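You operate a simulated robot arm through the tools that you are given. There is no shell and no other tool. Be economical: measure what you need, move in short steps, check, and stop when the job is done.

Carry out the task below with a simulated two-armed robot. There is one attempt and no reset: what you move stays moved.

## Task
Put the oily rag away, lid the stain, then dry the yellow-tipped board with the heater.
Fine: rag in the red can, its lid shut; board stays on the drying rack; leave the dial and the other boards; watch the gloss go and switch off.

Only the result counts: the job must be done as asked and must still hold three seconds after the hand-in. Knocking over, shifting, dropping, spilling or breaking anything else fails it. A push-on lid holds only when it is set on centred and level and pressed home; a screw cap is set on level and turned clockwise until tight.

## Robot
Two 7-joint arms with two-finger parallel grippers on one trunk, on a base that drives. Base frame: it is fixed to the floor where the robot stands at the start and does not move with it; the origin is under the middle of the robot, x ahead of it, y to its left, z up. Lengths are in mm, angles in degrees, forces in N, time in s.
The left shoulder is at the start at [50, 165, 1130], the right one opposite. With the tool pointing down near the work surface each hand reaches from about 100 to 660 mm from the robot's upright axis, wherever it stands, measured 20 degrees to its own side. Places, roughly: bar heater [-1200, 400, 300]; blue-tipped board [500, -1750, 1000]; heater dial [-1100, 400, 600]; heater switch [-1300, 400, 600]; red can [600, 0, 600]; red can lid [600, 0, 700]; red-tipped board [500, -1250, 1000]. Payload 3.91 kg a hand.
The tool frame of a hand sits at the grasp point between the pads (the TCP): z along the fingers, y along the line on which they close. The tips reach 30 mm beyond it. Largest opening 110 mm; finger width 20, thickness 10; the body of the gripper, 48 by 112 mm, starts 55 mm behind the TCP.
Orientation is told as [roll, pitch, yaw] about the base's x, y, z axes, in that order, counted from this pose: with the fingers straight down and closing along the base's y, the tool's x points along the base's -x, its y along +y and its z along -z.

## Interface
- The arms move only by the tool nudge_tool. It takes "left_plan", "right_plan" or both (then of equal length, played together; a hand with none holds still); each is a list that holds one entry, the list of rows, each a list of 6 numbers: the shift along the base's x, y, z in mm, then the turn, a rotation vector about the base's x, y, z in degrees. In form: [[[tx, ty, tz, wx, wy, wz], ...]]. A call has 1 to 10 rows; each row shifts and turns the commanded pose from where the row before left it. "left_claw" and "right_claw" are, for a hand that has rows, the opening, from 0 (shut) to 1 (fully open), set as the call begins (left out, the last holds). A row lasts 0.2 s, in which the tool goes at most 50 mm and 8.6 degrees; a call with a longer step from one row to the next is refused whole, and so is a gripper value outside its range. Where a pose cannot be reached the arm comes as near as it can. A force on the tool above 90 N (or 10 N above the force at the start of the call, whichever is more), or a blocked arm, ends the call early, and 0.2 s more pass. Each finger travels about 45 mm/s and halts on what it meets, pressing with about 39 N; the grip force reading is that of the motor and also rises with nothing between the fingers. The clock runs only during rows and for 0.2 s after the last one: add rows that do not move to give the fingers time. It gives the time, the measured TCP pose, the force on the tool (base axes), the opening and the grip force at its end, in the units of the frame above (readings bear some noise), with the torque about the TCP (base axes, N m) and any sound that the robot's microphone picked up, and new pictures: "pictures" is both (left out), scene, wrist or none (wrist: the cameras of the hands that moved).
- Cameras (640 x 400 px; columns grow to the right, rows downward): "scene" is now at [68.1, 41.2, 1272]; the picture's right is [0.79, -0.61, 0.00], its down [-0.51, -0.66, -0.56] and it looks along [0.34, 0.44, -0.83] (base axes); focal length 214 px, centre (320, 200). "left" rides on the left gripper at [72, -17, -103] in its tool frame; the picture's right is [0.23, 0.97, 0.00], its down [-0.76, 0.18, -0.62] and it looks along [-0.61, 0.14, 0.78] (tool axes); focal length 222 px, centre (320, 200). "right" rides on the right gripper at [72, 17, -103] in its tool frame; the picture's right is [-0.23, 0.97, 0.00], its down [-0.76, -0.18, -0.62] and it looks along [-0.61, -0.14, 0.78] (tool axes); focal length 222 px, centre (320, 200). There is no depth. A picture from a camera that has moved, and an enlarged one, comes with that camera's place and axes in the base frame and with its lens. The place of the scene camera against the robot may be out by one fixed shift of up to 25 mm in any direction.
- raise_lower(by): slides the trunk up (or, below 0, down) by that many mm; the arms and the scene camera ride with it, the base frame stays. It gives what a move gives, with no picture.
- roll_base(legs): drives the robot by 1 to 6 legs, each [ahead, left, turn to the left] in mm, mm and degrees, along the robot's own axes; the way and the turn of a leg run together, so that a leg with both is an arc; at most 1500 mm and 180 degrees a leg. The arms and the cameras ride along, it lands a little off, and it stops where it bumps. It gives what a move gives, and a new picture of the scene camera.
- aim_head(pan, tilt): turns the head with the scene camera to pan (to the left, within 80 degrees either way) and tilt (down, from -29 to 69), counted from straight ahead of the robot. It gives what a move gives, and a new picture of the scene camera.
- zoom(camera, box): a new picture of the part [left, top, right, bottom] of that camera's present view, enlarged. It takes no simulated time.
- hand_in(): hands the job in; it is judged then, once.

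Go step by step. Nothing tells you exact positions but the pictures and the camera data: compare them with the known pose of the tool, close in by small moves and look again before you grip or let go. The budget is 120 turns and 260 pictures, counting those below and the enlarged ones. Unless the task says otherwise, let go and move clear before handing in, and close with one line.

The tools are called after "Call:" as name(argument=value, ...) on one line, values as JSON. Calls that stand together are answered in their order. nudge_tool: Moves the arms, as the interface text tells. Its arguments: {"type":"object","properties":{"left_plan":{"type":"array","items":{"type":"array","items":{"type":"array","items":{"type":"number"}}}},"left_claw":{"type":"number"},"right_plan":{"type":"array","items":{"type":"array","items":{"type":"array","items":{"type":"number"}}}},"right_claw":{"type":"number"},"pictures":{"type":"string","enum":["both","scene","wrist","none"]}},"required":[]} The other tools are called the same way: raise_lower (by) slides the trunk up or down; roll_base (legs) drives the base; aim_head (pan, tilt) turns the head that bears the scene camera; zoom (camera, box) takes an enlarged picture of a part of a camera's view; hand_in () hands the job in.

At the start:

```text
t: 0.0
left_tcp_pos: [415.8, -23.7, 1270.2]
left_orientation: [-0.1, 0.0, 0.1]
left_contact_force: [0.2, -0.1, -0.7]
left_moment: [-0.03, -0.03, -0.02]
left_finger_gap: 110.1
left_finger_force: 0.0
right_tcp_pos: [344.2, -334.5, 1149.5]
right_orientation: [0.1, 0.0, 0.0]
right_contact_force: [0.0, 0.0, 0.0]
right_moment: [-0.02, 0.0, 0.05]
right_finger_gap: 109.9
right_finger_force: 0.0
trunk travel left (down, up): [-350.0, 153.0]
robot x, y, heading: [1.2, 2.0, 0.2]
head pan, tilt: [52.4, 55.9]
```

scene: 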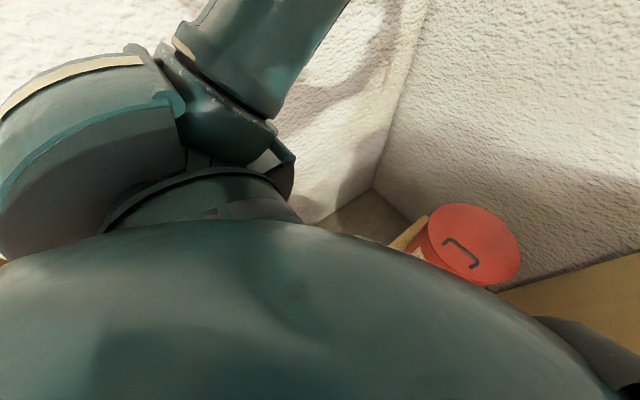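
right: 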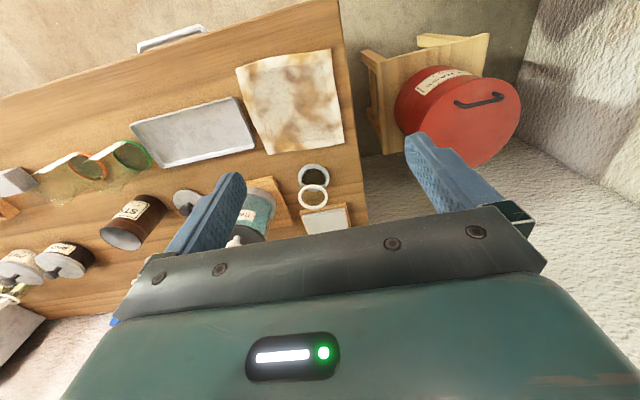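
left: 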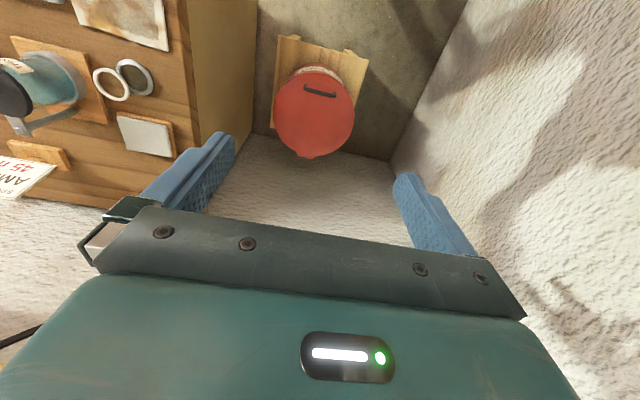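

I see the red can on a stool by the end of a bench, with the rag, stain tin and lids on the bench to the right. I'll look round first with the head.

Call:
aim_head(pan=0, tilt=45)

Call:
aim_head(pan=-50, tilt=40)

Call:
zoom(camera="right", box=[0, 20, 360, 300])

```text
t: 1.2
left_tcp_pos: [416.1, -23.7, 1270.4]
left_orientation: [0.1, 0.0, 0.0]
left_contact_force: [0.0, 0.1, -0.1]
left_moment: [0.01, 0.02, 0.03]
left_finger_gap: 110.0
left_finger_force: 0.1
right_tcp_pos: [344.1, -336.3, 1151.2]
right_orientation: [0.0, 0.0, 0.0]
right_contact_force: [0.4, -0.5, -0.7]
right_moment: [-0.02, 0.02, 0.03]
right_finger_gap: 110.0
right_finger_force: 0.0
trunk travel left (down, up): [-350.0, 153.0]
robot x, y, heading: [-0.5, -5.4, -0.1]
head pan, tilt: [0.0, 45.0]
camera scene: at [106.0, -15.1, 1286.6], right [0.0, -1.0, 0.0], down [-0.71, 0.0, -0.71], along [0.71, 0.0, -0.71], focal length 214 px, centre (320, 200)
```

scene: 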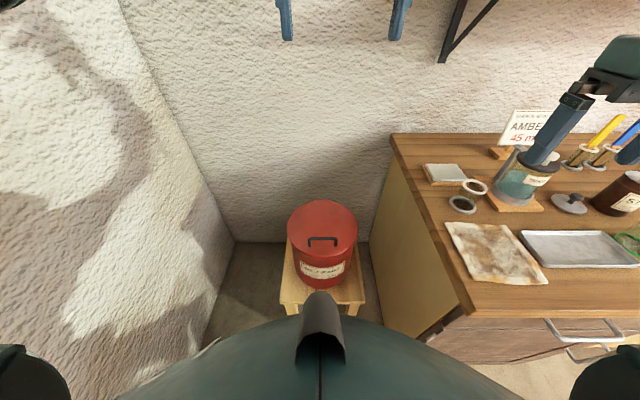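

```text
t: 2.4
left_tcp_pos: [417.0, -23.4, 1269.6]
left_orientation: [0.0, 0.0, 0.0]
left_contact_force: [0.2, -0.4, 0.4]
left_moment: [0.01, -0.01, -0.01]
left_finger_gap: 110.2
left_finger_force: 0.1
right_tcp_pos: [343.9, -335.1, 1150.6]
right_orientation: [0.1, 0.0, 0.0]
right_contact_force: [-0.5, -0.8, -0.1]
right_moment: [0.0, 0.03, -0.02]
right_finger_gap: 109.7
right_finger_force: 0.1
trunk travel left (down, up): [-350.0, 153.0]
robot x, y, heading: [3.1, 0.7, -0.1]
head pan, tilt: [-50.0, 40.0]
camera scene: at [79.4, -80.3, 1293.9], right [-0.77, -0.64, 0.0], down [-0.41, 0.49, -0.77], along [0.49, -0.59, -0.64], focal length 214 px, centre (320, 200)
```

scene: 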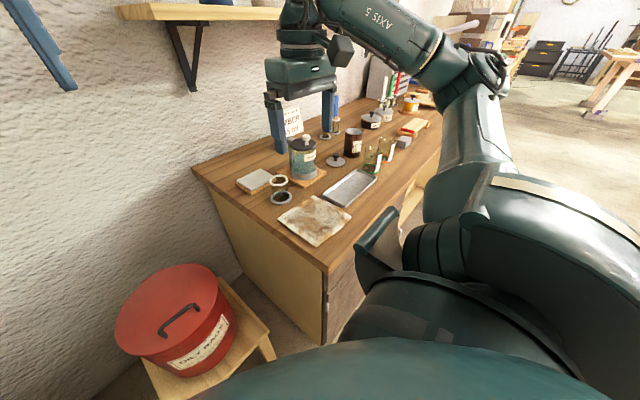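

```text
1.43 times, centred on (180, 160) of right
camera zoom: at [271.7, -317.4, 1254.7], right [0.23, 0.97, 0.0], down [0.76, -0.18, 0.62], along [0.61, -0.14, -0.78], focal length 317 px, centre (520, 257)
```

zoom: 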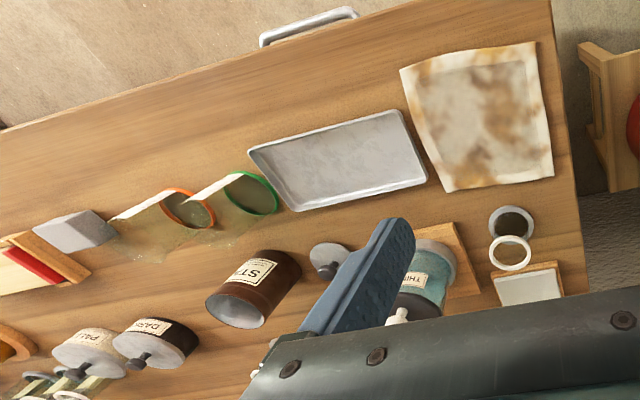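

The bench has the rag at its near-left corner, a tray, a brown stain tin, a jar and several lids. I'll zoom to read them, then look at the rest of the room.

Call:
zoom(camera="scene", box=[200, 80, 440, 250])

Call:
aim_head(pan=-80, tilt=20)

Call:
zoom(camera="scene", box=[100, 50, 500, 300])

Call:
aim_head(pan=80, tilt=25)

```text
2.35 times, centred on (320, 165) of scene
camera zoom: at [79.4, -80.3, 1293.9], right [-0.77, -0.64, 0.0], down [-0.41, 0.49, -0.77], along [0.49, -0.59, -0.64], focal length 505 px, centre (320, 282)
```

zoom: 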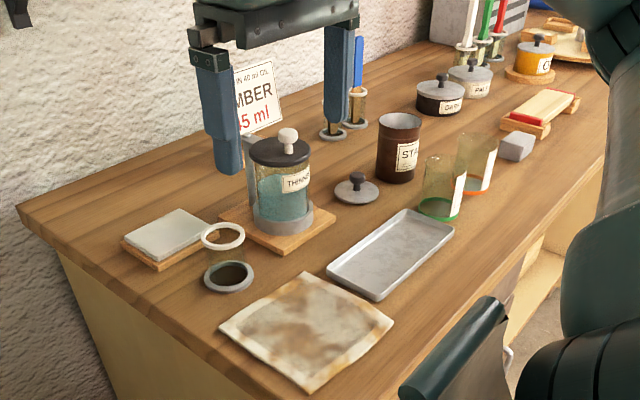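

```text
t: 3.3
left_tcp_pos: [416.5, -23.5, 1270.4]
left_orientation: [0.0, 0.0, 0.0]
left_contact_force: [-0.2, -0.3, 0.5]
left_moment: [-0.01, 0.0, 0.01]
left_finger_gap: 110.0
left_finger_force: 0.1
right_tcp_pos: [344.2, -334.8, 1149.5]
right_orientation: [0.2, 0.1, 0.0]
right_contact_force: [-0.3, 0.1, 0.5]
right_moment: [0.02, -0.02, -0.01]
right_finger_gap: 110.2
right_finger_force: 0.0
trunk travel left (down, up): [-350.0, 153.0]
robot x, y, heading: [2.3, 0.2, 0.1]
head pan, tilt: [-80.0, 20.0]
camera scene: at [41.0, -106.9, 1325.3], right [-0.98, -0.17, 0.0], down [-0.06, 0.34, -0.94], along [0.16, -0.93, -0.34], focal length 214 px, centre (320, 200)
```

scene: 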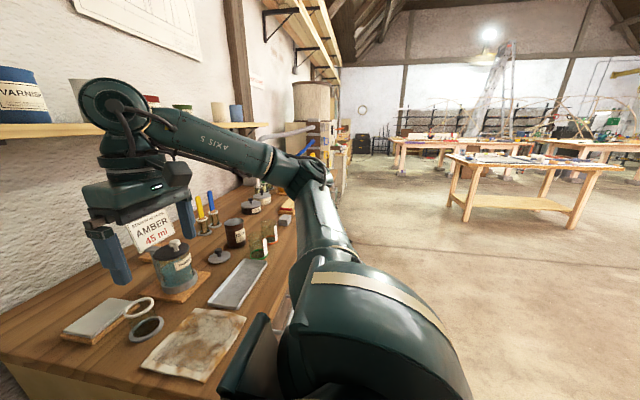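

```text
1.60 times, centred on (300, 175) of scene
camera zoom: at [41.0, -106.9, 1325.3], right [-0.98, -0.17, 0.0], down [-0.06, 0.34, -0.94], along [0.16, -0.93, -0.34], focal length 343 px, centre (352, 240)
```

zoom: 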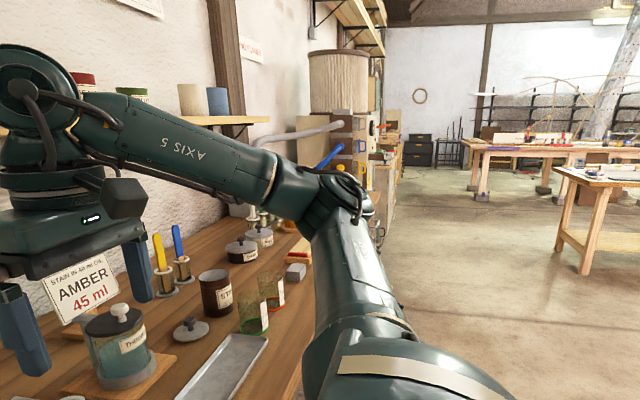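

```text
t: 5.8
left_tcp_pos: [416.1, -24.5, 1268.9]
left_orientation: [0.1, 0.0, 0.1]
left_contact_force: [0.2, -0.1, 0.3]
left_moment: [0.0, 0.01, 0.01]
left_finger_gap: 109.9
left_finger_force: 0.1
right_tcp_pos: [344.1, -335.0, 1149.6]
right_orientation: [0.1, 0.0, 0.0]
right_contact_force: [0.0, -0.3, 0.2]
right_moment: [0.0, -0.02, 0.0]
right_finger_gap: 109.8
right_finger_force: 0.1
trunk travel left (down, up): [-350.0, 153.0]
robot x, y, heading: [0.9, 1.9, 0.3]
head pan, tilt: [80.0, 25.0]
camera scene: at [40.7, 75.5, 1317.2], right [0.98, -0.17, 0.0], down [-0.07, -0.42, -0.91], along [0.16, 0.89, -0.42], focal length 214 px, centre (320, 200)
```

scene: 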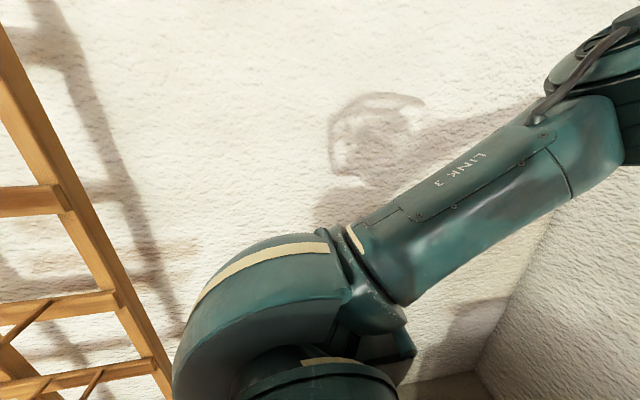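

Bench top seems about z 890, with the rag near (350,-377); the can lid has a handle at its near side and what looks like a hinge at the back. I'll look closer at the can and take views of the rag and the heater.

Call:
zoom(camera="left", box=[230, 20, 410, 170])

Call:
aim_head(pan=0, tilt=50)

Call:
zoom(camera="scene", box=[260, 150, 400, 280])

Call:
nudge_tool(right_plan=[[[0, 0, -50, 0, 0, 0], [-20, 0, -40, 0, 0, 0], [-20, 0, -20, 0, 0, 0]]], pictures="wrist")

```text
2.67 times, centred on (320, 95) of left
camera zoom: at [343.6, -40.2, 1374.1], right [-0.23, 0.97, 0.0], down [0.76, 0.18, 0.62], along [0.61, 0.14, -0.78], focal length 592 px, centre (320, 480)
```

zoom: 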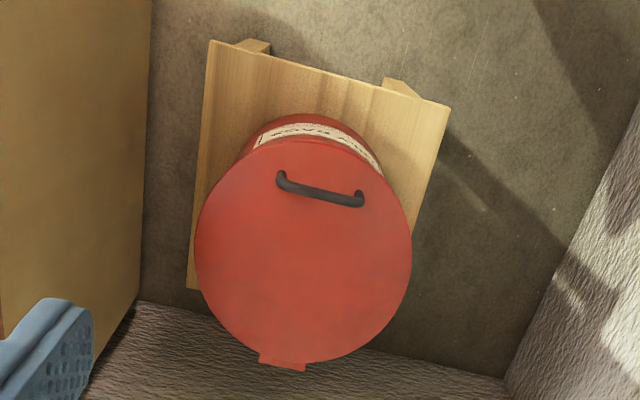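

```text
t: 7.3
left_tcp_pos: [415.9, -23.1, 1269.6]
left_orientation: [0.0, 0.0, 0.1]
left_contact_force: [-0.2, 0.4, 0.1]
left_moment: [0.02, 0.0, 0.0]
left_finger_gap: 110.1
left_finger_force: 0.2
right_tcp_pos: [344.0, -335.3, 1149.5]
right_orientation: [0.0, 0.0, 0.0]
right_contact_force: [0.9, -0.3, 0.5]
right_moment: [0.01, 0.0, 0.03]
right_finger_gap: 110.3
right_finger_force: 0.0
trunk travel left (down, up): [-350.0, 153.0]
robot x, y, heading: [-0.5, 2.1, -0.1]
head pan, tilt: [0.0, 50.0]
camera scene: at [101.7, -15.1, 1279.7], right [0.0, -1.0, 0.0], down [-0.77, 0.0, -0.64], along [0.64, 0.0, -0.77], focal length 214 px, centre (320, 200)
```

scene: 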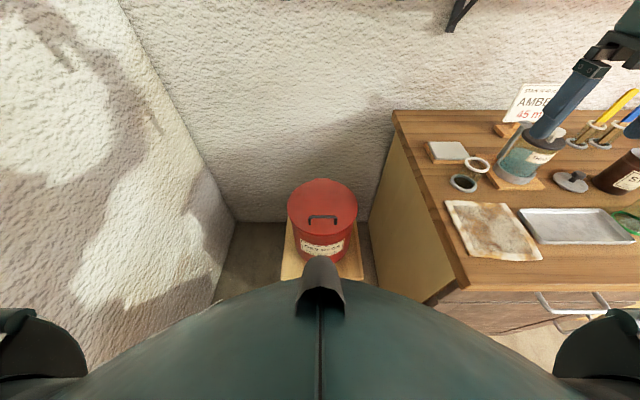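

```text
3.08 times, centred on (330, 215) of scene
camera zoom: at [101.7, -15.1, 1279.7], right [0.0, -1.0, 0.0], down [-0.77, 0.0, -0.64], along [0.64, 0.0, -0.77], focal length 660 px, centre (289, 154)
```

zoom: 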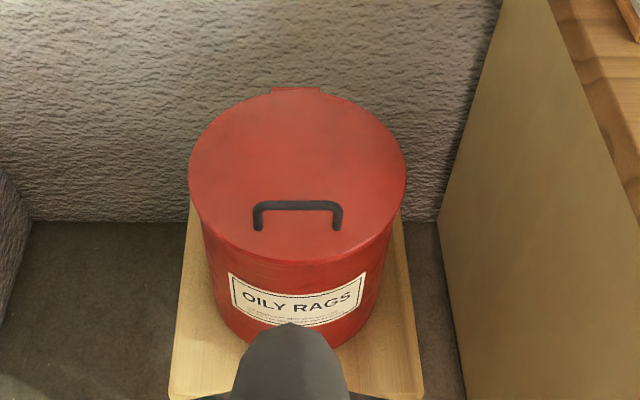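

```text
t: 8.1
left_tcp_pos: [415.6, -23.6, 1270.9]
left_orientation: [0.0, 0.0, 0.0]
left_contact_force: [0.7, 0.7, -0.4]
left_moment: [0.01, 0.03, -0.03]
left_finger_gap: 110.1
left_finger_force: 0.0
right_tcp_pos: [305.7, -335.5, 1039.4]
right_orientation: [-0.1, -0.1, 0.0]
right_contact_force: [0.6, 0.1, 0.7]
right_moment: [-0.05, -0.03, -0.02]
right_finger_gap: 110.1
right_finger_force: 0.0
trunk travel left (down, up): [-350.0, 153.0]
robot x, y, heading: [-1.4, -0.4, -0.0]
head pan, tilt: [0.0, 50.0]
camera right: at [232.9, -318.4, 1145.7], right [0.23, 0.97, 0.0], down [0.76, -0.18, 0.62], along [0.61, -0.14, -0.78], focal length 222 px, centre (320, 200)
```

right: 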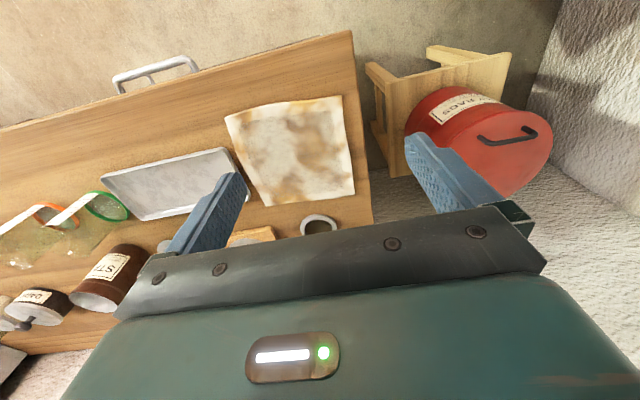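

The rag lies at about x 290–437, y −440…−308 and the lid hinges at the back. I'll enlarge the rag to judge its thickness.

Call:
zoom(camera="right", box=[200, 70, 380, 220])

Call:
nudge_tool(right_plan=[[[25, -20, -30, 0, 0, 0], [25, -22, -30, 0, 0, 0]]], right_claw=0.5, pictures="wrist")

```text
2.67 times, centred on (290, 145) of right
camera zoom: at [232.9, -318.4, 1145.7], right [0.23, 0.97, 0.0], down [0.76, -0.18, 0.62], along [0.61, -0.14, -0.78], focal length 592 px, centre (400, 347)
```

zoom: 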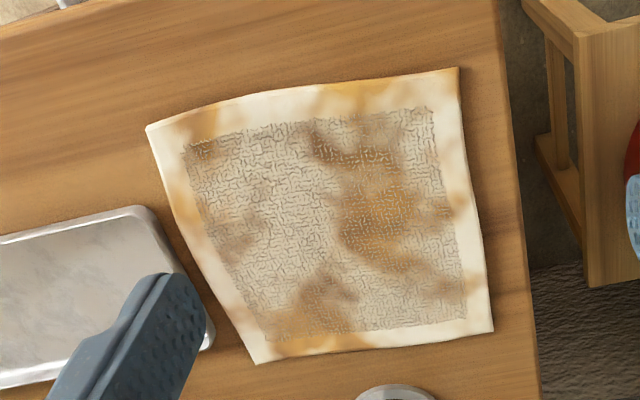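

```text
t: 8.7
left_tcp_pos: [416.4, -23.8, 1269.4]
left_orientation: [0.0, 0.0, 0.1]
left_contact_force: [0.6, 0.2, 0.2]
left_moment: [-0.02, 0.0, 0.0]
left_finger_gap: 110.1
left_finger_force: 0.0
right_tcp_pos: [357.5, -378.6, 980.4]
right_orientation: [0.0, 0.0, 0.0]
right_contact_force: [-0.1, -0.4, 0.2]
right_moment: [-0.01, -0.01, 0.0]
right_finger_gap: 57.3
right_finger_force: 0.1
trunk travel left (down, up): [-350.0, 153.0]
robot x, y, heading: [1.5, -1.8, -0.1]
head pan, tilt: [0.0, 50.0]
camera right: at [284.0, -361.4, 1085.1], right [0.23, 0.97, 0.0], down [0.76, -0.18, 0.62], along [0.61, -0.14, -0.78], focal length 222 px, centre (320, 200)
```

right: 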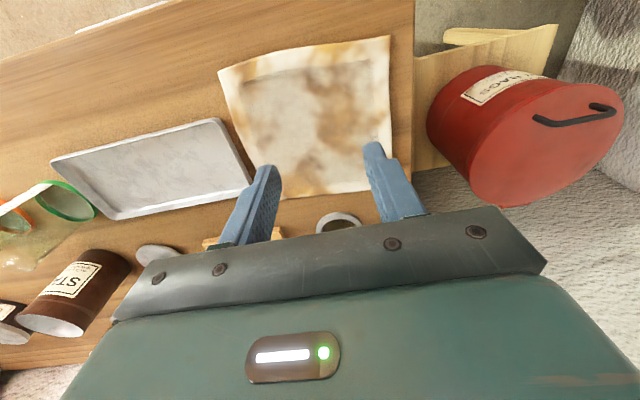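

The fingers are over the rag's middle. I'll go down until they touch.

Call:
nudge_tool(right_plan=[[[0, 0, -40, 0, 0, 0], [0, 0, -8, 0, 0, 0], [0, 0, -4, 0, 0, 0], [0, 0, -4, 0, 0, 0], [0, 0, 0, 0, 0, 0]]], pictures="wrist")

```text
t: 9.9
left_tcp_pos: [416.2, -23.4, 1270.0]
left_orientation: [0.0, 0.0, 0.0]
left_contact_force: [-0.3, 1.1, -0.8]
left_moment: [0.01, 0.0, 0.02]
left_finger_gap: 109.7
left_finger_force: 0.0
right_tcp_pos: [354.7, -376.6, 924.7]
right_orientation: [0.1, -0.1, 0.0]
right_contact_force: [0.9, -0.7, -0.3]
right_moment: [0.0, -0.01, 0.0]
right_finger_gap: 54.9
right_finger_force: 0.0
trunk travel left (down, up): [-350.0, 153.0]
robot x, y, heading: [1.1, 2.5, -0.2]
head pan, tilt: [0.0, 50.0]
camera right: at [282.1, -359.3, 1028.6], right [0.23, 0.97, 0.0], down [0.76, -0.18, 0.62], along [0.61, -0.14, -0.78], focal length 222 px, centre (320, 200)
```

right: 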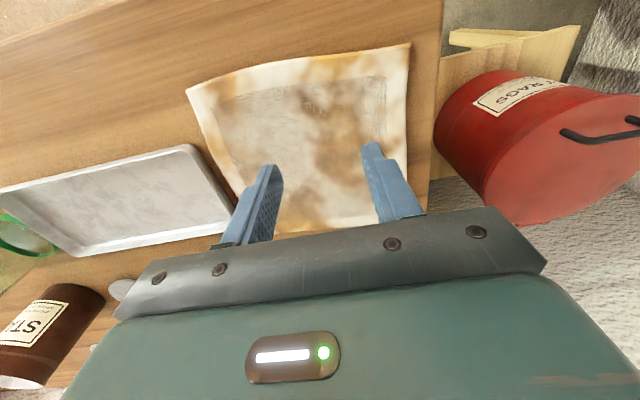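

Call:
nudge_tool(right_plan=[[[0, 0, -5, 0, 0, 0], [0, 0, -5, 0, 0, 0], [0, 0, -4, 0, 0, 0], [0, 0, -4, 0, 0, 0], [0, 0, -3, 0, 0, 0], [0, 0, -3, 0, 0, 0]]], pictures="wrist")

```text
t: 11.3
left_tcp_pos: [416.2, -25.0, 1269.6]
left_orientation: [0.0, 0.1, 0.1]
left_contact_force: [0.2, 0.1, -0.1]
left_moment: [0.01, -0.01, 0.02]
left_finger_gap: 110.0
left_finger_force: 0.0
right_tcp_pos: [355.0, -375.8, 901.5]
right_orientation: [0.0, 0.0, 0.0]
right_contact_force: [0.1, -0.4, -0.5]
right_moment: [-0.02, 0.0, 0.04]
right_finger_gap: 54.9
right_finger_force: 0.1
trunk travel left (down, up): [-350.0, 153.0]
robot x, y, heading: [0.8, 2.4, -0.1]
head pan, tilt: [0.0, 50.0]
camera right: at [281.6, -358.9, 1005.1], right [0.23, 0.97, 0.0], down [0.76, -0.18, 0.62], along [0.61, -0.14, -0.78], focal length 222 px, centre (320, 200)
```

right: 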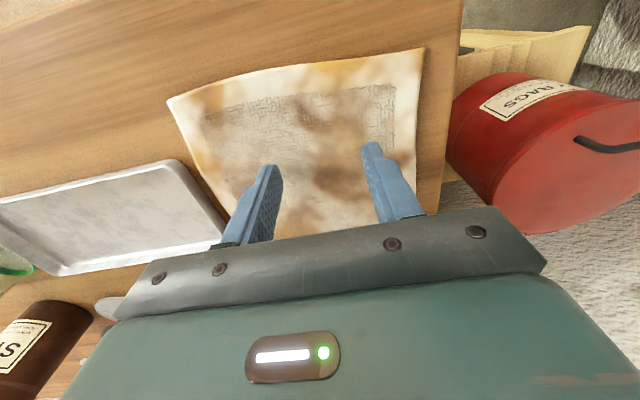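

Call:
nudge_tool(right_plan=[[[0, 0, -5, 0, 0, 0], [0, 0, -5, 0, 0, 0], [0, 0, -4, 0, 0, 0], [0, 0, -4, 0, 0, 0], [0, 0, -4, 0, 0, 0], [0, 0, -4, 0, 0, 0], [0, 0, -3, 0, 0, 0], [0, 0, -3, 0, 0, 0]]], pictures="wrist")

```text
t: 12.6
left_tcp_pos: [413.4, -22.2, 1269.8]
left_orientation: [-0.1, -0.2, -0.2]
left_contact_force: [0.1, -0.9, 0.6]
left_moment: [0.04, 0.0, -0.01]
left_finger_gap: 109.9
left_finger_force: 0.0
right_tcp_pos: [358.2, -377.3, 893.4]
right_orientation: [-0.2, -1.8, -0.1]
right_contact_force: [-9.8, 1.9, 43.5]
right_moment: [0.49, 0.46, 0.12]
right_finger_gap: 55.1
right_finger_force: 0.1
trunk travel left (down, up): [-350.0, 153.0]
robot x, y, heading: [2.5, -2.2, 0.2]
head pan, tilt: [0.0, 50.0]
stopped in row 6 (right hand): the force on the tool passed its limit at 94 N (the readings are from after the stop); the commanded pose is now the measured one
camera right: at [282.1, -359.1, 994.8], right [0.23, 0.97, 0.0], down [0.74, -0.18, 0.65], along [0.63, -0.15, -0.76], focal length 222 px, centre (320, 200)
```

right: 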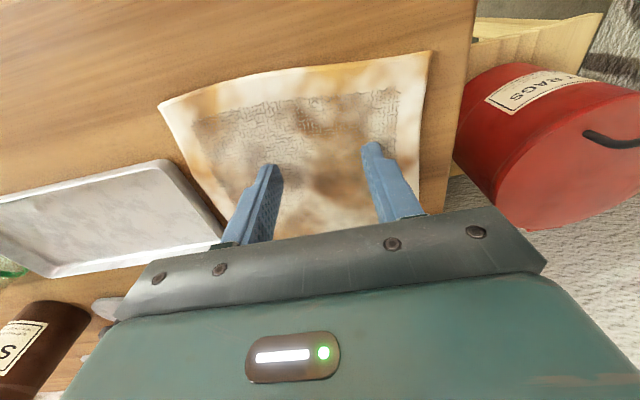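

Contact at tip z ≈ 863. Closing now to bunch the cloth.

Call:
nudge_tool(right_plan=[[[0, 0, 2, 0, 0, 0], [0, 0, 0, 0, 0, 0], [0, 0, 0, 0, 0, 0], [0, 0, 0, 0, 0, 0], [0, 0, 0, 0, 0, 0]]], right_claw=0, pictures="wrist")

```text
t: 13.8
left_tcp_pos: [414.4, -21.6, 1270.6]
left_orientation: [-0.1, -0.1, 0.0]
left_contact_force: [0.1, -0.3, 0.4]
left_moment: [-0.01, 0.01, -0.02]
left_finger_gap: 109.8
left_finger_force: 0.1
right_tcp_pos: [357.9, -376.9, 892.2]
right_orientation: [-0.2, -1.7, -0.3]
right_contact_force: [1.5, 2.6, 37.2]
right_moment: [0.09, 0.04, -0.02]
right_finger_gap: 4.8
right_finger_force: 38.5
trunk travel left (down, up): [-350.0, 153.0]
robot x, y, heading: [3.0, 2.6, -0.2]
head pan, tilt: [0.0, 50.0]
camera right: at [282.7, -358.3, 995.0], right [0.23, 0.97, 0.0], down [0.74, -0.18, 0.65], along [0.63, -0.15, -0.76], focal length 222 px, centre (320, 200)
```

right: 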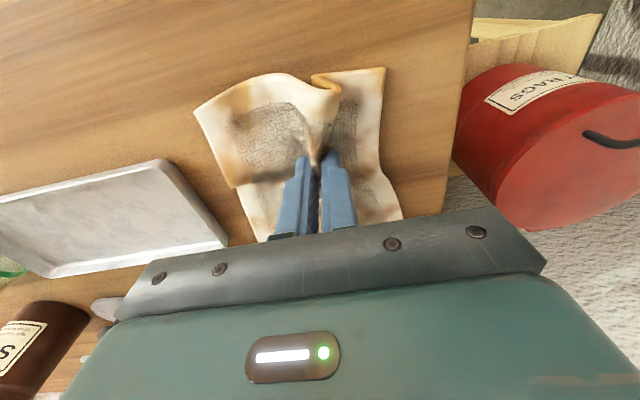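

The rag is pinched (gap 4.8 mm). I'll lift it straight up, and bring the left hand above the can handle, yawing so the fingers close along x.

Call:
nudge_tool(right_plan=[[[0, 0, 30, 0, 1.7, 0], [0, 0, 40, 0, 0, 0], [0, 0, 40, 0, 0, 0], [0, 0, 40, 0, 0, 0], [0, 0, 30, 0, 0, 0], [0, 0, 0, 0, 0, 0], [0, 0, 0, 0, 0, 0], [0, 0, 0, 0, 0, 0], [0, 0, 0, 0, 0, 0], [0, 0, 0, 0, 0, 0]]], left_plan=[[[0, 0, 0, 0, 0, 8.5], [0, 0, 0, 0, 0, 8.5], [10, 0, -10, 0, 0, 8.5], [10, 0, -20, 0, 0, 8.5], [10, 0, -40, 0, 0, 8.5], [10, 0, -50, 0, 0, 8.5], [10, 0, -50, 0, 0, 8.5], [10, 0, -50, 0, 0, 8.5], [0, 0, -50, 0, 0, 8.5], [0, 0, -50, 0, 0, 8.5]]], left_claw=0.6)

```text
refused: row 6 steps farther than a row can; nothing moved
```

The rag is pinched; one row was slightly too long, so I repeat it with shorter steps.

Call:
nudge_tool(right_plan=[[[0, 0, 30, 0, 1.7, 0], [0, 0, 40, 0, 0, 0], [0, 0, 40, 0, 0, 0], [0, 0, 40, 0, 0, 0], [0, 0, 30, 0, 0, 0], [0, 0, 0, 0, 0, 0], [0, 0, 0, 0, 0, 0], [0, 0, 0, 0, 0, 0], [0, 0, 0, 0, 0, 0], [0, 0, 0, 0, 0, 0]]], left_plan=[[[0, 0, 0, 0, 0, 8.5], [0, 0, 0, 0, 0, 8.5], [10, 0, -10, 0, 0, 8.5], [10, 0, -20, 0, 0, 8.5], [10, 0, -40, 0, 0, 8.5], [10, 0, -45, 0, 0, 8.5], [10, 0, -45, 0, 0, 8.5], [10, 0, -45, 0, 0, 8.5], [0, 0, -45, 0, 0, 8.5], [0, 0, -45, 0, 0, 8.5]]], left_claw=0.6)

```text
t: 15.9
left_tcp_pos: [474.5, -25.1, 973.6]
left_orientation: [0.0, 0.0, 85.2]
left_contact_force: [0.1, -0.2, -0.1]
left_moment: [-0.01, 0.02, 0.01]
left_finger_gap: 66.1
left_finger_force: 0.0
right_tcp_pos: [356.1, -380.3, 1070.8]
right_orientation: [-0.1, 0.6, -0.3]
right_contact_force: [0.4, -0.1, -0.5]
right_moment: [-0.06, 0.0, -0.01]
right_finger_gap: 4.4
right_finger_force: 39.1
trunk travel left (down, up): [-350.0, 153.0]
robot x, y, heading: [1.6, -5.1, -0.1]
head pan, tilt: [0.0, 50.0]
camera scene: at [101.8, -15.4, 1279.7], right [0.0, -1.0, 0.0], down [-0.77, 0.0, -0.64], along [0.64, 0.0, -0.77], focal length 214 px, centre (320, 200)
camera right: at [285.7, -361.9, 1176.2], right [0.23, 0.97, 0.0], down [0.77, -0.18, 0.62], along [0.6, -0.14, -0.79], focal length 222 px, centre (320, 200)
camera left: at [485.4, -98.1, 1077.0], right [-0.99, -0.14, 0.0], down [-0.11, 0.77, 0.62], along [-0.09, 0.62, -0.78], focal length 222 px, centre (320, 200)
```

scene: 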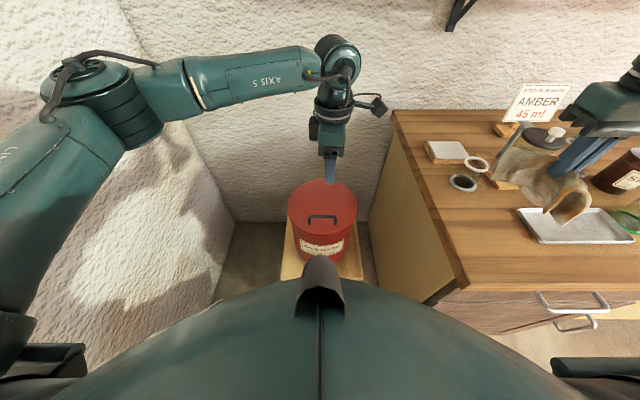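
right: 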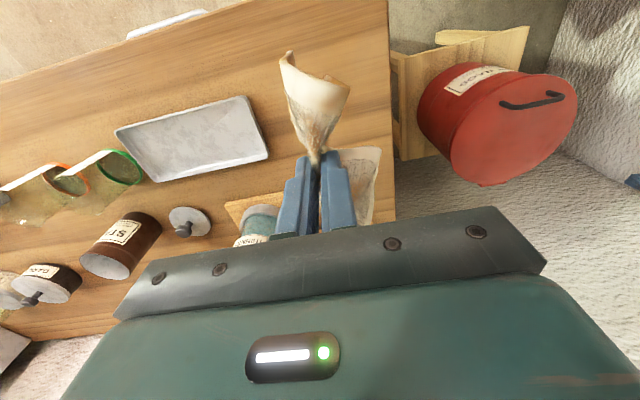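
left: 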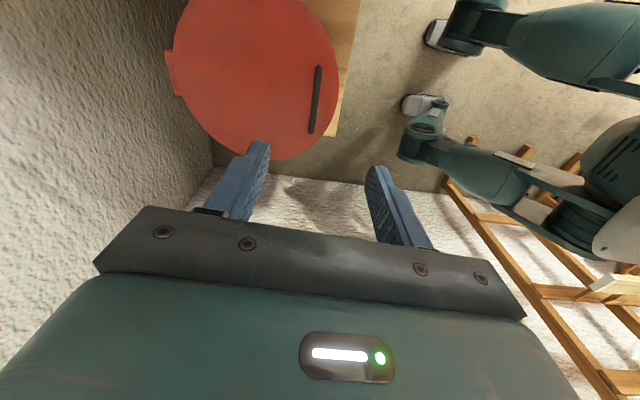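

The rag hangs from the right hand and the left hand is above the can. The handle bar runs along y at about (482,−8,738); I'll descend to just above it and check.

Call:
nudge_tool(left_plan=[[[4, 8, -45, 0, 0, 4.5], [4, 8, -45, 0, 0, 0], [0, 0, -40, 0, 0, 0], [0, 0, -30, 0, 0, 0], [0, 0, 0, 0, 0, 0]]])

Call:
zoom(camera="scene", box=[260, 120, 400, 250])

```text
t: 17.1
left_tcp_pos: [482.6, -7.5, 815.5]
left_orientation: [0.0, 0.0, 89.5]
left_contact_force: [-0.7, -0.8, 0.2]
left_moment: [0.04, 0.0, 0.0]
left_finger_gap: 66.0
left_finger_force: 0.1
right_tcp_pos: [356.1, -380.8, 1071.3]
right_orientation: [-0.2, 0.5, -0.1]
right_contact_force: [0.3, 0.9, -0.1]
right_moment: [-0.07, -0.04, 0.02]
right_finger_gap: 4.4
right_finger_force: 39.1
trunk travel left (down, up): [-350.0, 153.0]
robot x, y, heading: [0.4, 1.9, 0.2]
head pan, tilt: [0.0, 50.0]
camera scene: at [101.4, -15.4, 1279.7], right [0.0, -1.0, 0.0], down [-0.77, 0.0, -0.64], along [0.64, 0.0, -0.77], focal length 214 px, centre (320, 200)
camera left: at [499.5, -79.4, 919.5], right [-0.98, -0.22, 0.0], down [-0.17, 0.76, 0.62], along [-0.14, 0.61, -0.78], focal length 222 px, centre (320, 200)
```

scene: 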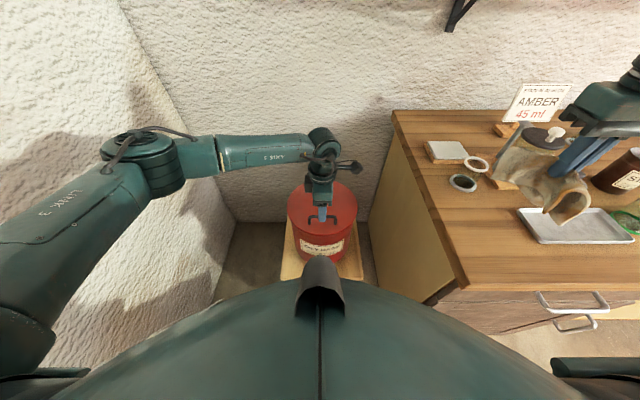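
left: 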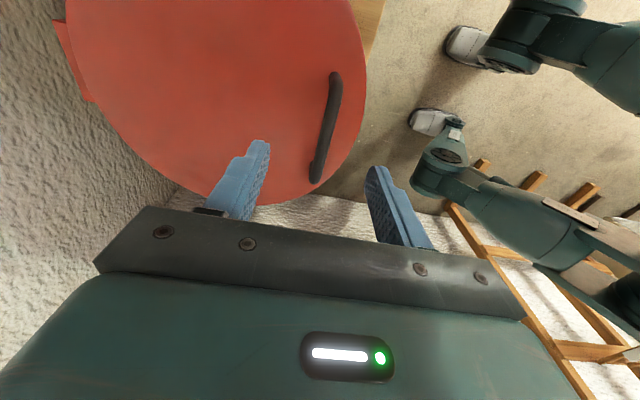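

```text
3.08 times, centred on (330, 185) of scene
camera zoom: at [101.4, -15.4, 1279.7], right [0.0, -1.0, 0.0], down [-0.77, 0.0, -0.64], along [0.64, 0.0, -0.77], focal length 660 px, centre (289, 246)
```

zoom: 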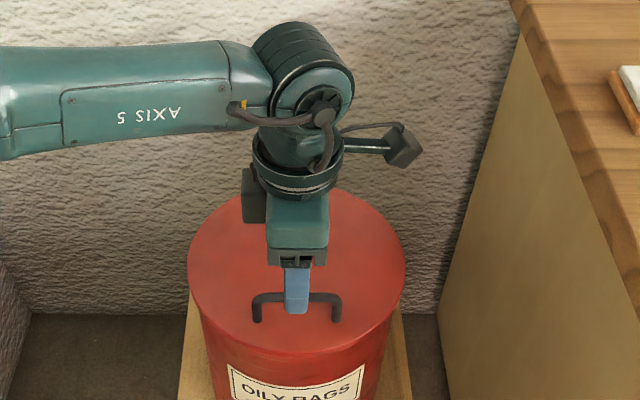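

The fingers straddle the handle. I'll go on down in small steps till the tips nearly touch the lid.

Call:
nudge_tool(left_plan=[[[-2, 3, -35, 0, 0, 0], [0, 0, -20, 0, 0, 0], [0, 0, -10, 0, 0, 0], [0, 0, 0, 0, 0, 0]]])

Call:
zoom(camera="scene", box=[260, 140, 400, 260])

```text
t: 18.1
left_tcp_pos: [481.8, -3.8, 751.2]
left_orientation: [-0.2, 0.0, 89.5]
left_contact_force: [-0.8, 1.7, 12.5]
left_moment: [0.01, -0.51, 0.04]
left_finger_gap: 65.1
left_finger_force: 0.0
right_tcp_pos: [356.4, -380.2, 1071.4]
right_orientation: [-0.2, 0.5, -0.2]
right_contact_force: [0.0, 0.1, -0.3]
right_moment: [-0.02, -0.03, -0.01]
right_finger_gap: 4.4
right_finger_force: 38.5
trunk travel left (down, up): [-350.0, 153.0]
robot x, y, heading: [1.6, -0.2, -0.1]
head pan, tilt: [0.0, 50.0]
camera scene: at [100.3, -15.2, 1280.1], right [0.0, -1.0, 0.0], down [-0.77, 0.0, -0.64], along [0.64, 0.0, -0.77], focal length 214 px, centre (320, 200)
camera left: at [497.6, -76.6, 855.9], right [-0.98, -0.22, 0.0], down [-0.17, 0.76, 0.62], along [-0.13, 0.61, -0.78], focal length 222 px, centre (320, 200)
```

scene: 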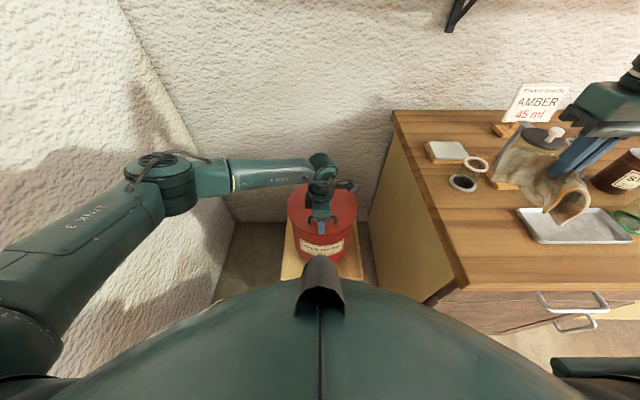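
left: 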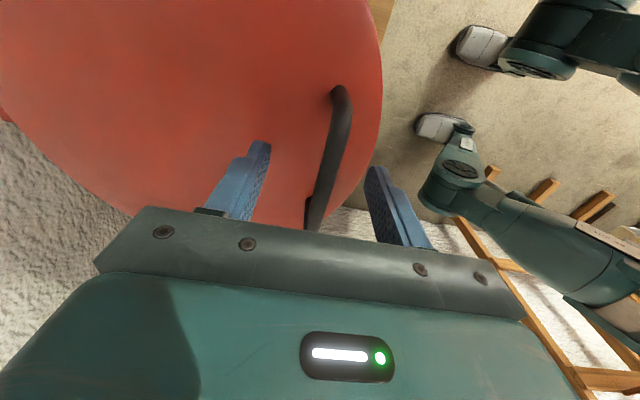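

```text
3.33 times, centred on (330, 200) of scene
camera zoom: at [100.3, -15.2, 1280.1], right [0.0, -1.0, 0.0], down [-0.77, 0.0, -0.64], along [0.64, 0.0, -0.77], focal length 715 px, centre (287, 200)
```

zoom: 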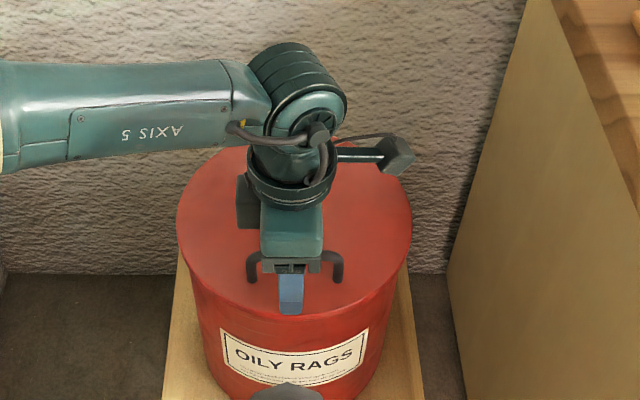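

Tips touch the lid at z ≈ 721. I'll raise 4 mm and close on the handle.

Call:
nudge_tool(left_plan=[[[0, 0, 5, 0, 0, 0], [0, 0, 0, 0, 0, 0], [0, 0, 0, 0, 0, 0], [0, 0, 0, 0, 0, 0], [0, 0, 0, 0, 0, 0]]], left_claw=0, pictures="wrist")

```text
t: 19.4
left_tcp_pos: [480.4, -4.6, 755.6]
left_orientation: [0.1, -0.1, 89.5]
left_contact_force: [-7.7, 0.2, -0.3]
left_moment: [0.1, 0.03, 0.4]
left_finger_gap: 9.6
left_finger_force: 44.8
right_tcp_pos: [356.1, -380.6, 1070.7]
right_orientation: [-0.1, 0.6, -0.1]
right_contact_force: [0.2, -0.2, -0.4]
right_moment: [-0.07, 0.01, 0.0]
right_finger_gap: 4.6
right_finger_force: 39.2
trunk travel left (down, up): [-350.0, 153.0]
robot x, y, heading: [1.2, -0.9, -0.3]
head pan, tilt: [0.0, 50.0]
camera left: at [497.0, -77.1, 858.9], right [-0.98, -0.22, 0.0], down [-0.17, 0.76, 0.62], along [-0.14, 0.61, -0.78], focal length 222 px, centre (320, 200)
```

left: 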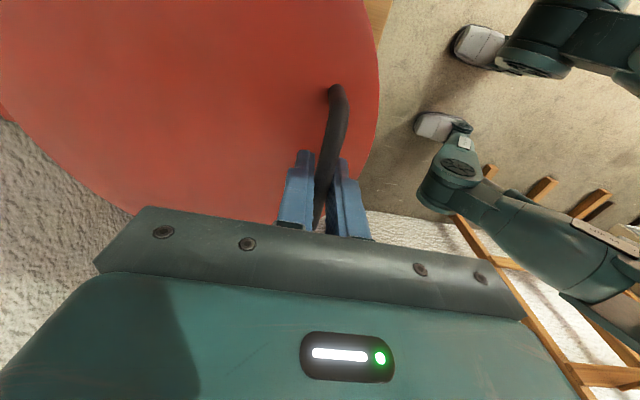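

The handle is held (gap 9.6 mm). I'll lift along the hinge arc (hinge near x 668, z 715), the first 20° only.

Call:
nudge_tool(left_plan=[[[4, 0, 17, 0, 0, 0], [5, 0, 16, 0, 0, 0], [7, 0, 15, 0, 0, 0], [8, 0, 15, 0, 0, 0], [0, 0, 0, 0, 0, 0]]], pictures="both")

```text
t: 20.6
left_tcp_pos: [505.7, -5.4, 818.8]
left_orientation: [-0.1, 0.1, 89.4]
left_contact_force: [-1.1, -7.2, -1.8]
left_moment: [-0.02, 0.03, 0.16]
left_finger_gap: 9.6
left_finger_force: 44.4
right_tcp_pos: [356.9, -381.4, 1071.5]
right_orientation: [-0.1, 0.6, -0.3]
right_contact_force: [-0.1, -0.7, 0.9]
right_moment: [-0.06, -0.01, -0.01]
right_finger_gap: 4.3
right_finger_force: 39.4
trunk travel left (down, up): [-350.0, 153.0]
robot x, y, heading: [-2.8, -1.4, -0.1]
head pan, tilt: [0.0, 50.0]
camera scene: at [101.5, -16.1, 1279.8], right [0.0, -1.0, 0.0], down [-0.77, 0.0, -0.64], along [0.64, 0.0, -0.77], focal length 214 px, centre (320, 200)
camera left: at [521.8, -76.9, 923.5], right [-0.98, -0.22, 0.0], down [-0.17, 0.76, 0.62], along [-0.13, 0.61, -0.78], focal length 222 px, centre (320, 200)
```

scene: 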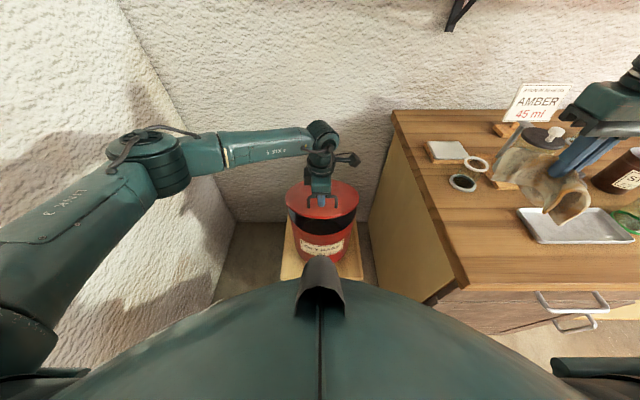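
left: 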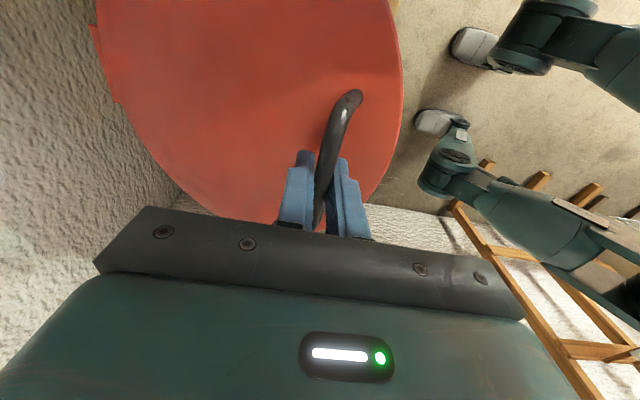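

The lid is opening smoothly. I'll go on along the arc to about 50°.

Call:
nudge_tool(left_plan=[[[9, 0, 14, 0, 0, 0], [10, 0, 13, 0, 0, 0], [11.5, 0, 12.5, 0, 0, 0], [12.5, 0, 11.5, 0, 0, 0], [13.5, 0, 10, 0, 0, 0], [14, 0, 9, 0, 0, 0], [0, 0, 0, 0, 0, 0]]], pictures="both")

```text
t: 22.1
left_tcp_pos: [574.9, -4.7, 890.5]
left_orientation: [-0.3, 0.0, 89.3]
left_contact_force: [-10.5, -0.8, 16.7]
left_moment: [-0.07, 0.03, -0.09]
left_finger_gap: 9.4
left_finger_force: 44.5
right_tcp_pos: [353.2, -380.7, 1071.2]
right_orientation: [-0.1, 0.5, -0.3]
right_contact_force: [-0.2, 0.2, 0.6]
right_moment: [-0.01, -0.05, 0.03]
right_finger_gap: 4.7
right_finger_force: 38.9
trunk travel left (down, up): [-350.0, 153.0]
robot x, y, heading: [0.9, 1.0, -0.1]
head pan, tilt: [0.0, 50.0]
camera scene: at [98.9, -15.4, 1280.1], right [0.0, -1.0, 0.0], down [-0.76, 0.0, -0.64], along [0.64, 0.0, -0.76], focal length 214 px, centre (320, 200)
camera left: at [591.0, -76.9, 995.0], right [-0.98, -0.22, 0.0], down [-0.17, 0.76, 0.62], along [-0.13, 0.61, -0.78], focal length 222 px, centre (320, 200)
```

scene: 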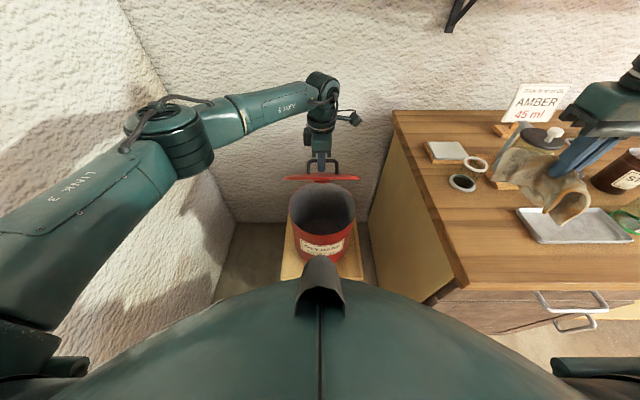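
left: 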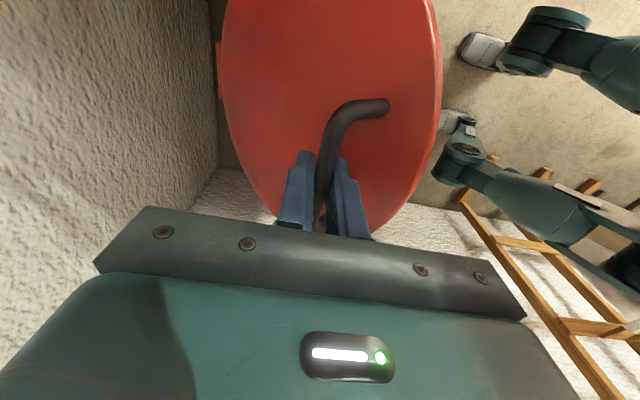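

The lid is about 50° open. A bit further, with a slightly larger rise to relieve the force.

Call:
nudge_tool(left_plan=[[[14, 0, 10, 0, 0, 0], [15, 0, 8, 0, 0, 0], [16, 0, 6, 0, 0, 0], [0, 0, 0, 0, 0, 0]]], pictures="both")

Call:
zoom(camera="scene", box=[250, 60, 410, 270])

```text
t: 23.1
left_tcp_pos: [612.7, -5.8, 909.0]
left_orientation: [-0.1, 0.0, 89.5]
left_contact_force: [-2.0, 0.2, 2.0]
left_moment: [0.8, 0.02, -0.21]
left_finger_gap: 9.2
left_finger_force: 45.2
left hand out of reach, approached as far as the arm can: row 3
right_tcp_pos: [356.6, -380.3, 1070.4]
right_orientation: [-0.1, 0.6, -0.1]
right_contact_force: [0.2, 0.3, 1.0]
right_moment: [-0.05, -0.02, 0.02]
right_finger_gap: 4.3
right_finger_force: 39.1
trunk travel left (down, up): [-350.0, 153.0]
robot x, y, heading: [2.3, 1.5, -0.1]
head pan, tilt: [0.0, 50.0]
camera scene: at [101.0, -15.6, 1279.7], right [0.0, -1.0, 0.0], down [-0.77, 0.0, -0.64], along [0.64, 0.0, -0.77], focal length 214 px, centre (320, 200)
camera left: at [629.3, -77.2, 1013.4], right [-0.98, -0.22, 0.0], down [-0.17, 0.76, 0.62], along [-0.13, 0.61, -0.78], focal length 222 px, centre (320, 200)
```

scene: 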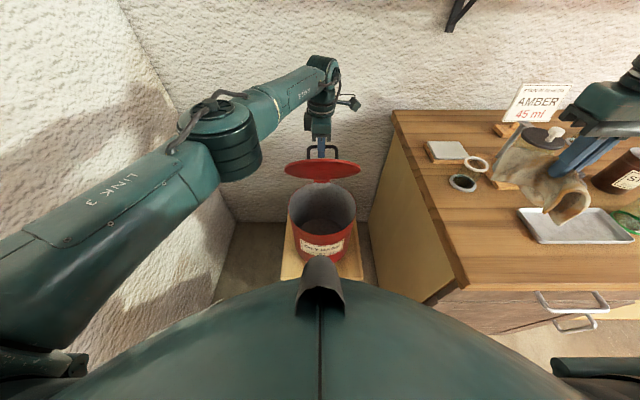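
left: 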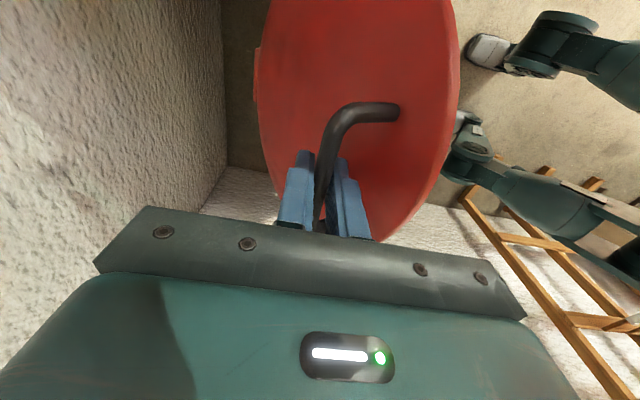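

```text
1.90 times, centred on (330, 165) of scene
camera zoom: at [101.0, -15.6, 1279.7], right [0.0, -1.0, 0.0], down [-0.77, 0.0, -0.64], along [0.64, 0.0, -0.77], focal length 408 px, centre (301, 267)
```

zoom: 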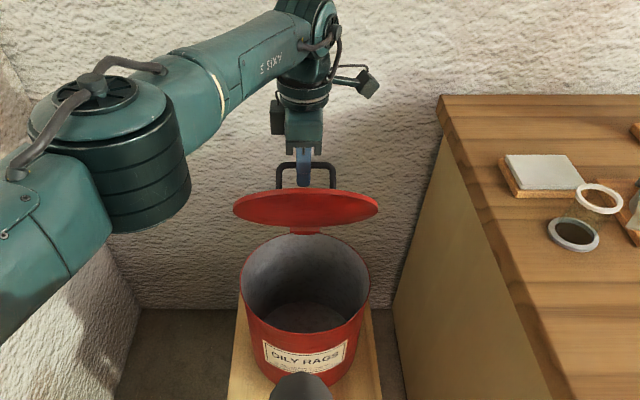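

The lid is ~62° open and held. Now I carry the rag with the right hand to in front of the can mouth (centre ≈ (545,−11), rim z ≈ 715).

Call:
nudge_tool(right_plan=[[[0, 45, 10, 0, 0, 0], [0, 48, 0, 0, 0, 0], [0, 48, 0, 0, 0, 0], [0, 48, 0, 0, 0, 0], [0, 48, 0, 0, 0, 0], [10, 45, 0, 0, 0, 0], [20, 40, 0, 0, 0, 0], [30, 30, 0, 0, 0, 0], [40, 15, -20, 0, 0, 0], [0, 0, 0, 0, 0, 0]]])

```text
t: 25.2
left_tcp_pos: [614.1, -4.9, 909.7]
left_orientation: [0.3, 1.1, 89.9]
left_contact_force: [-3.3, -6.0, 6.2]
left_moment: [0.82, 0.03, -0.54]
left_finger_gap: 9.5
left_finger_force: 45.5
right_tcp_pos: [448.5, -13.5, 1066.2]
right_orientation: [-0.3, 1.1, 1.7]
right_contact_force: [-9.1, -10.8, 5.5]
right_moment: [0.83, -0.56, 0.18]
right_finger_gap: 4.7
right_finger_force: 38.4
trunk travel left (down, up): [-350.0, 153.0]
robot x, y, heading: [2.4, 0.5, -0.1]
head pan, tilt: [0.0, 50.0]
stopped in row 10 (right hand): the force on the tool passed its limit at 104 N (the readings are from after the stop); the commanded pose is now the measured one
camera scene: at [100.5, -16.4, 1279.9], right [0.0, -1.0, 0.0], down [-0.77, 0.0, -0.64], along [0.64, 0.0, -0.77], focal length 214 px, centre (320, 200)
camera right: at [376.9, 3.5, 1172.2], right [0.2, 0.98, -0.01], down [0.78, -0.15, 0.61], along [0.6, -0.13, -0.79], focal length 222 px, centre (320, 200)
```

scene: 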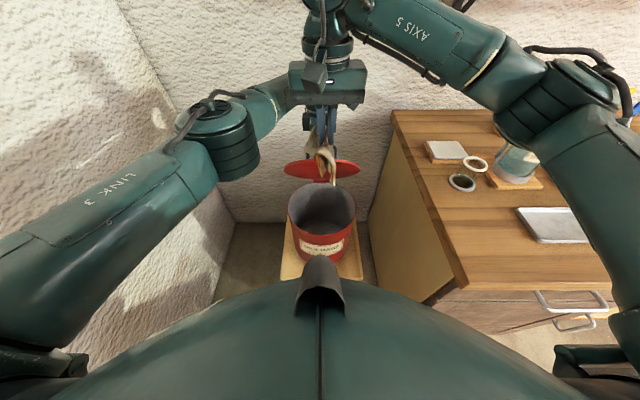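
right: 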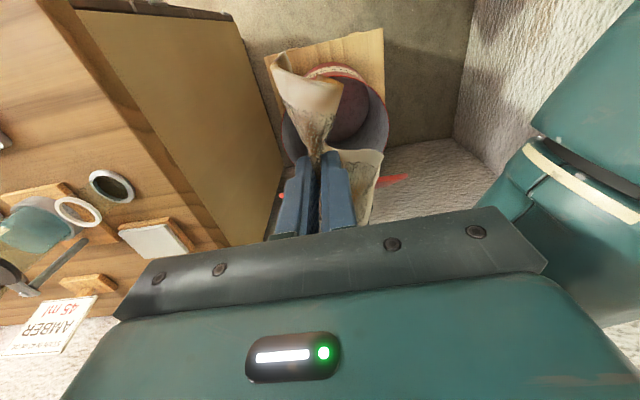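

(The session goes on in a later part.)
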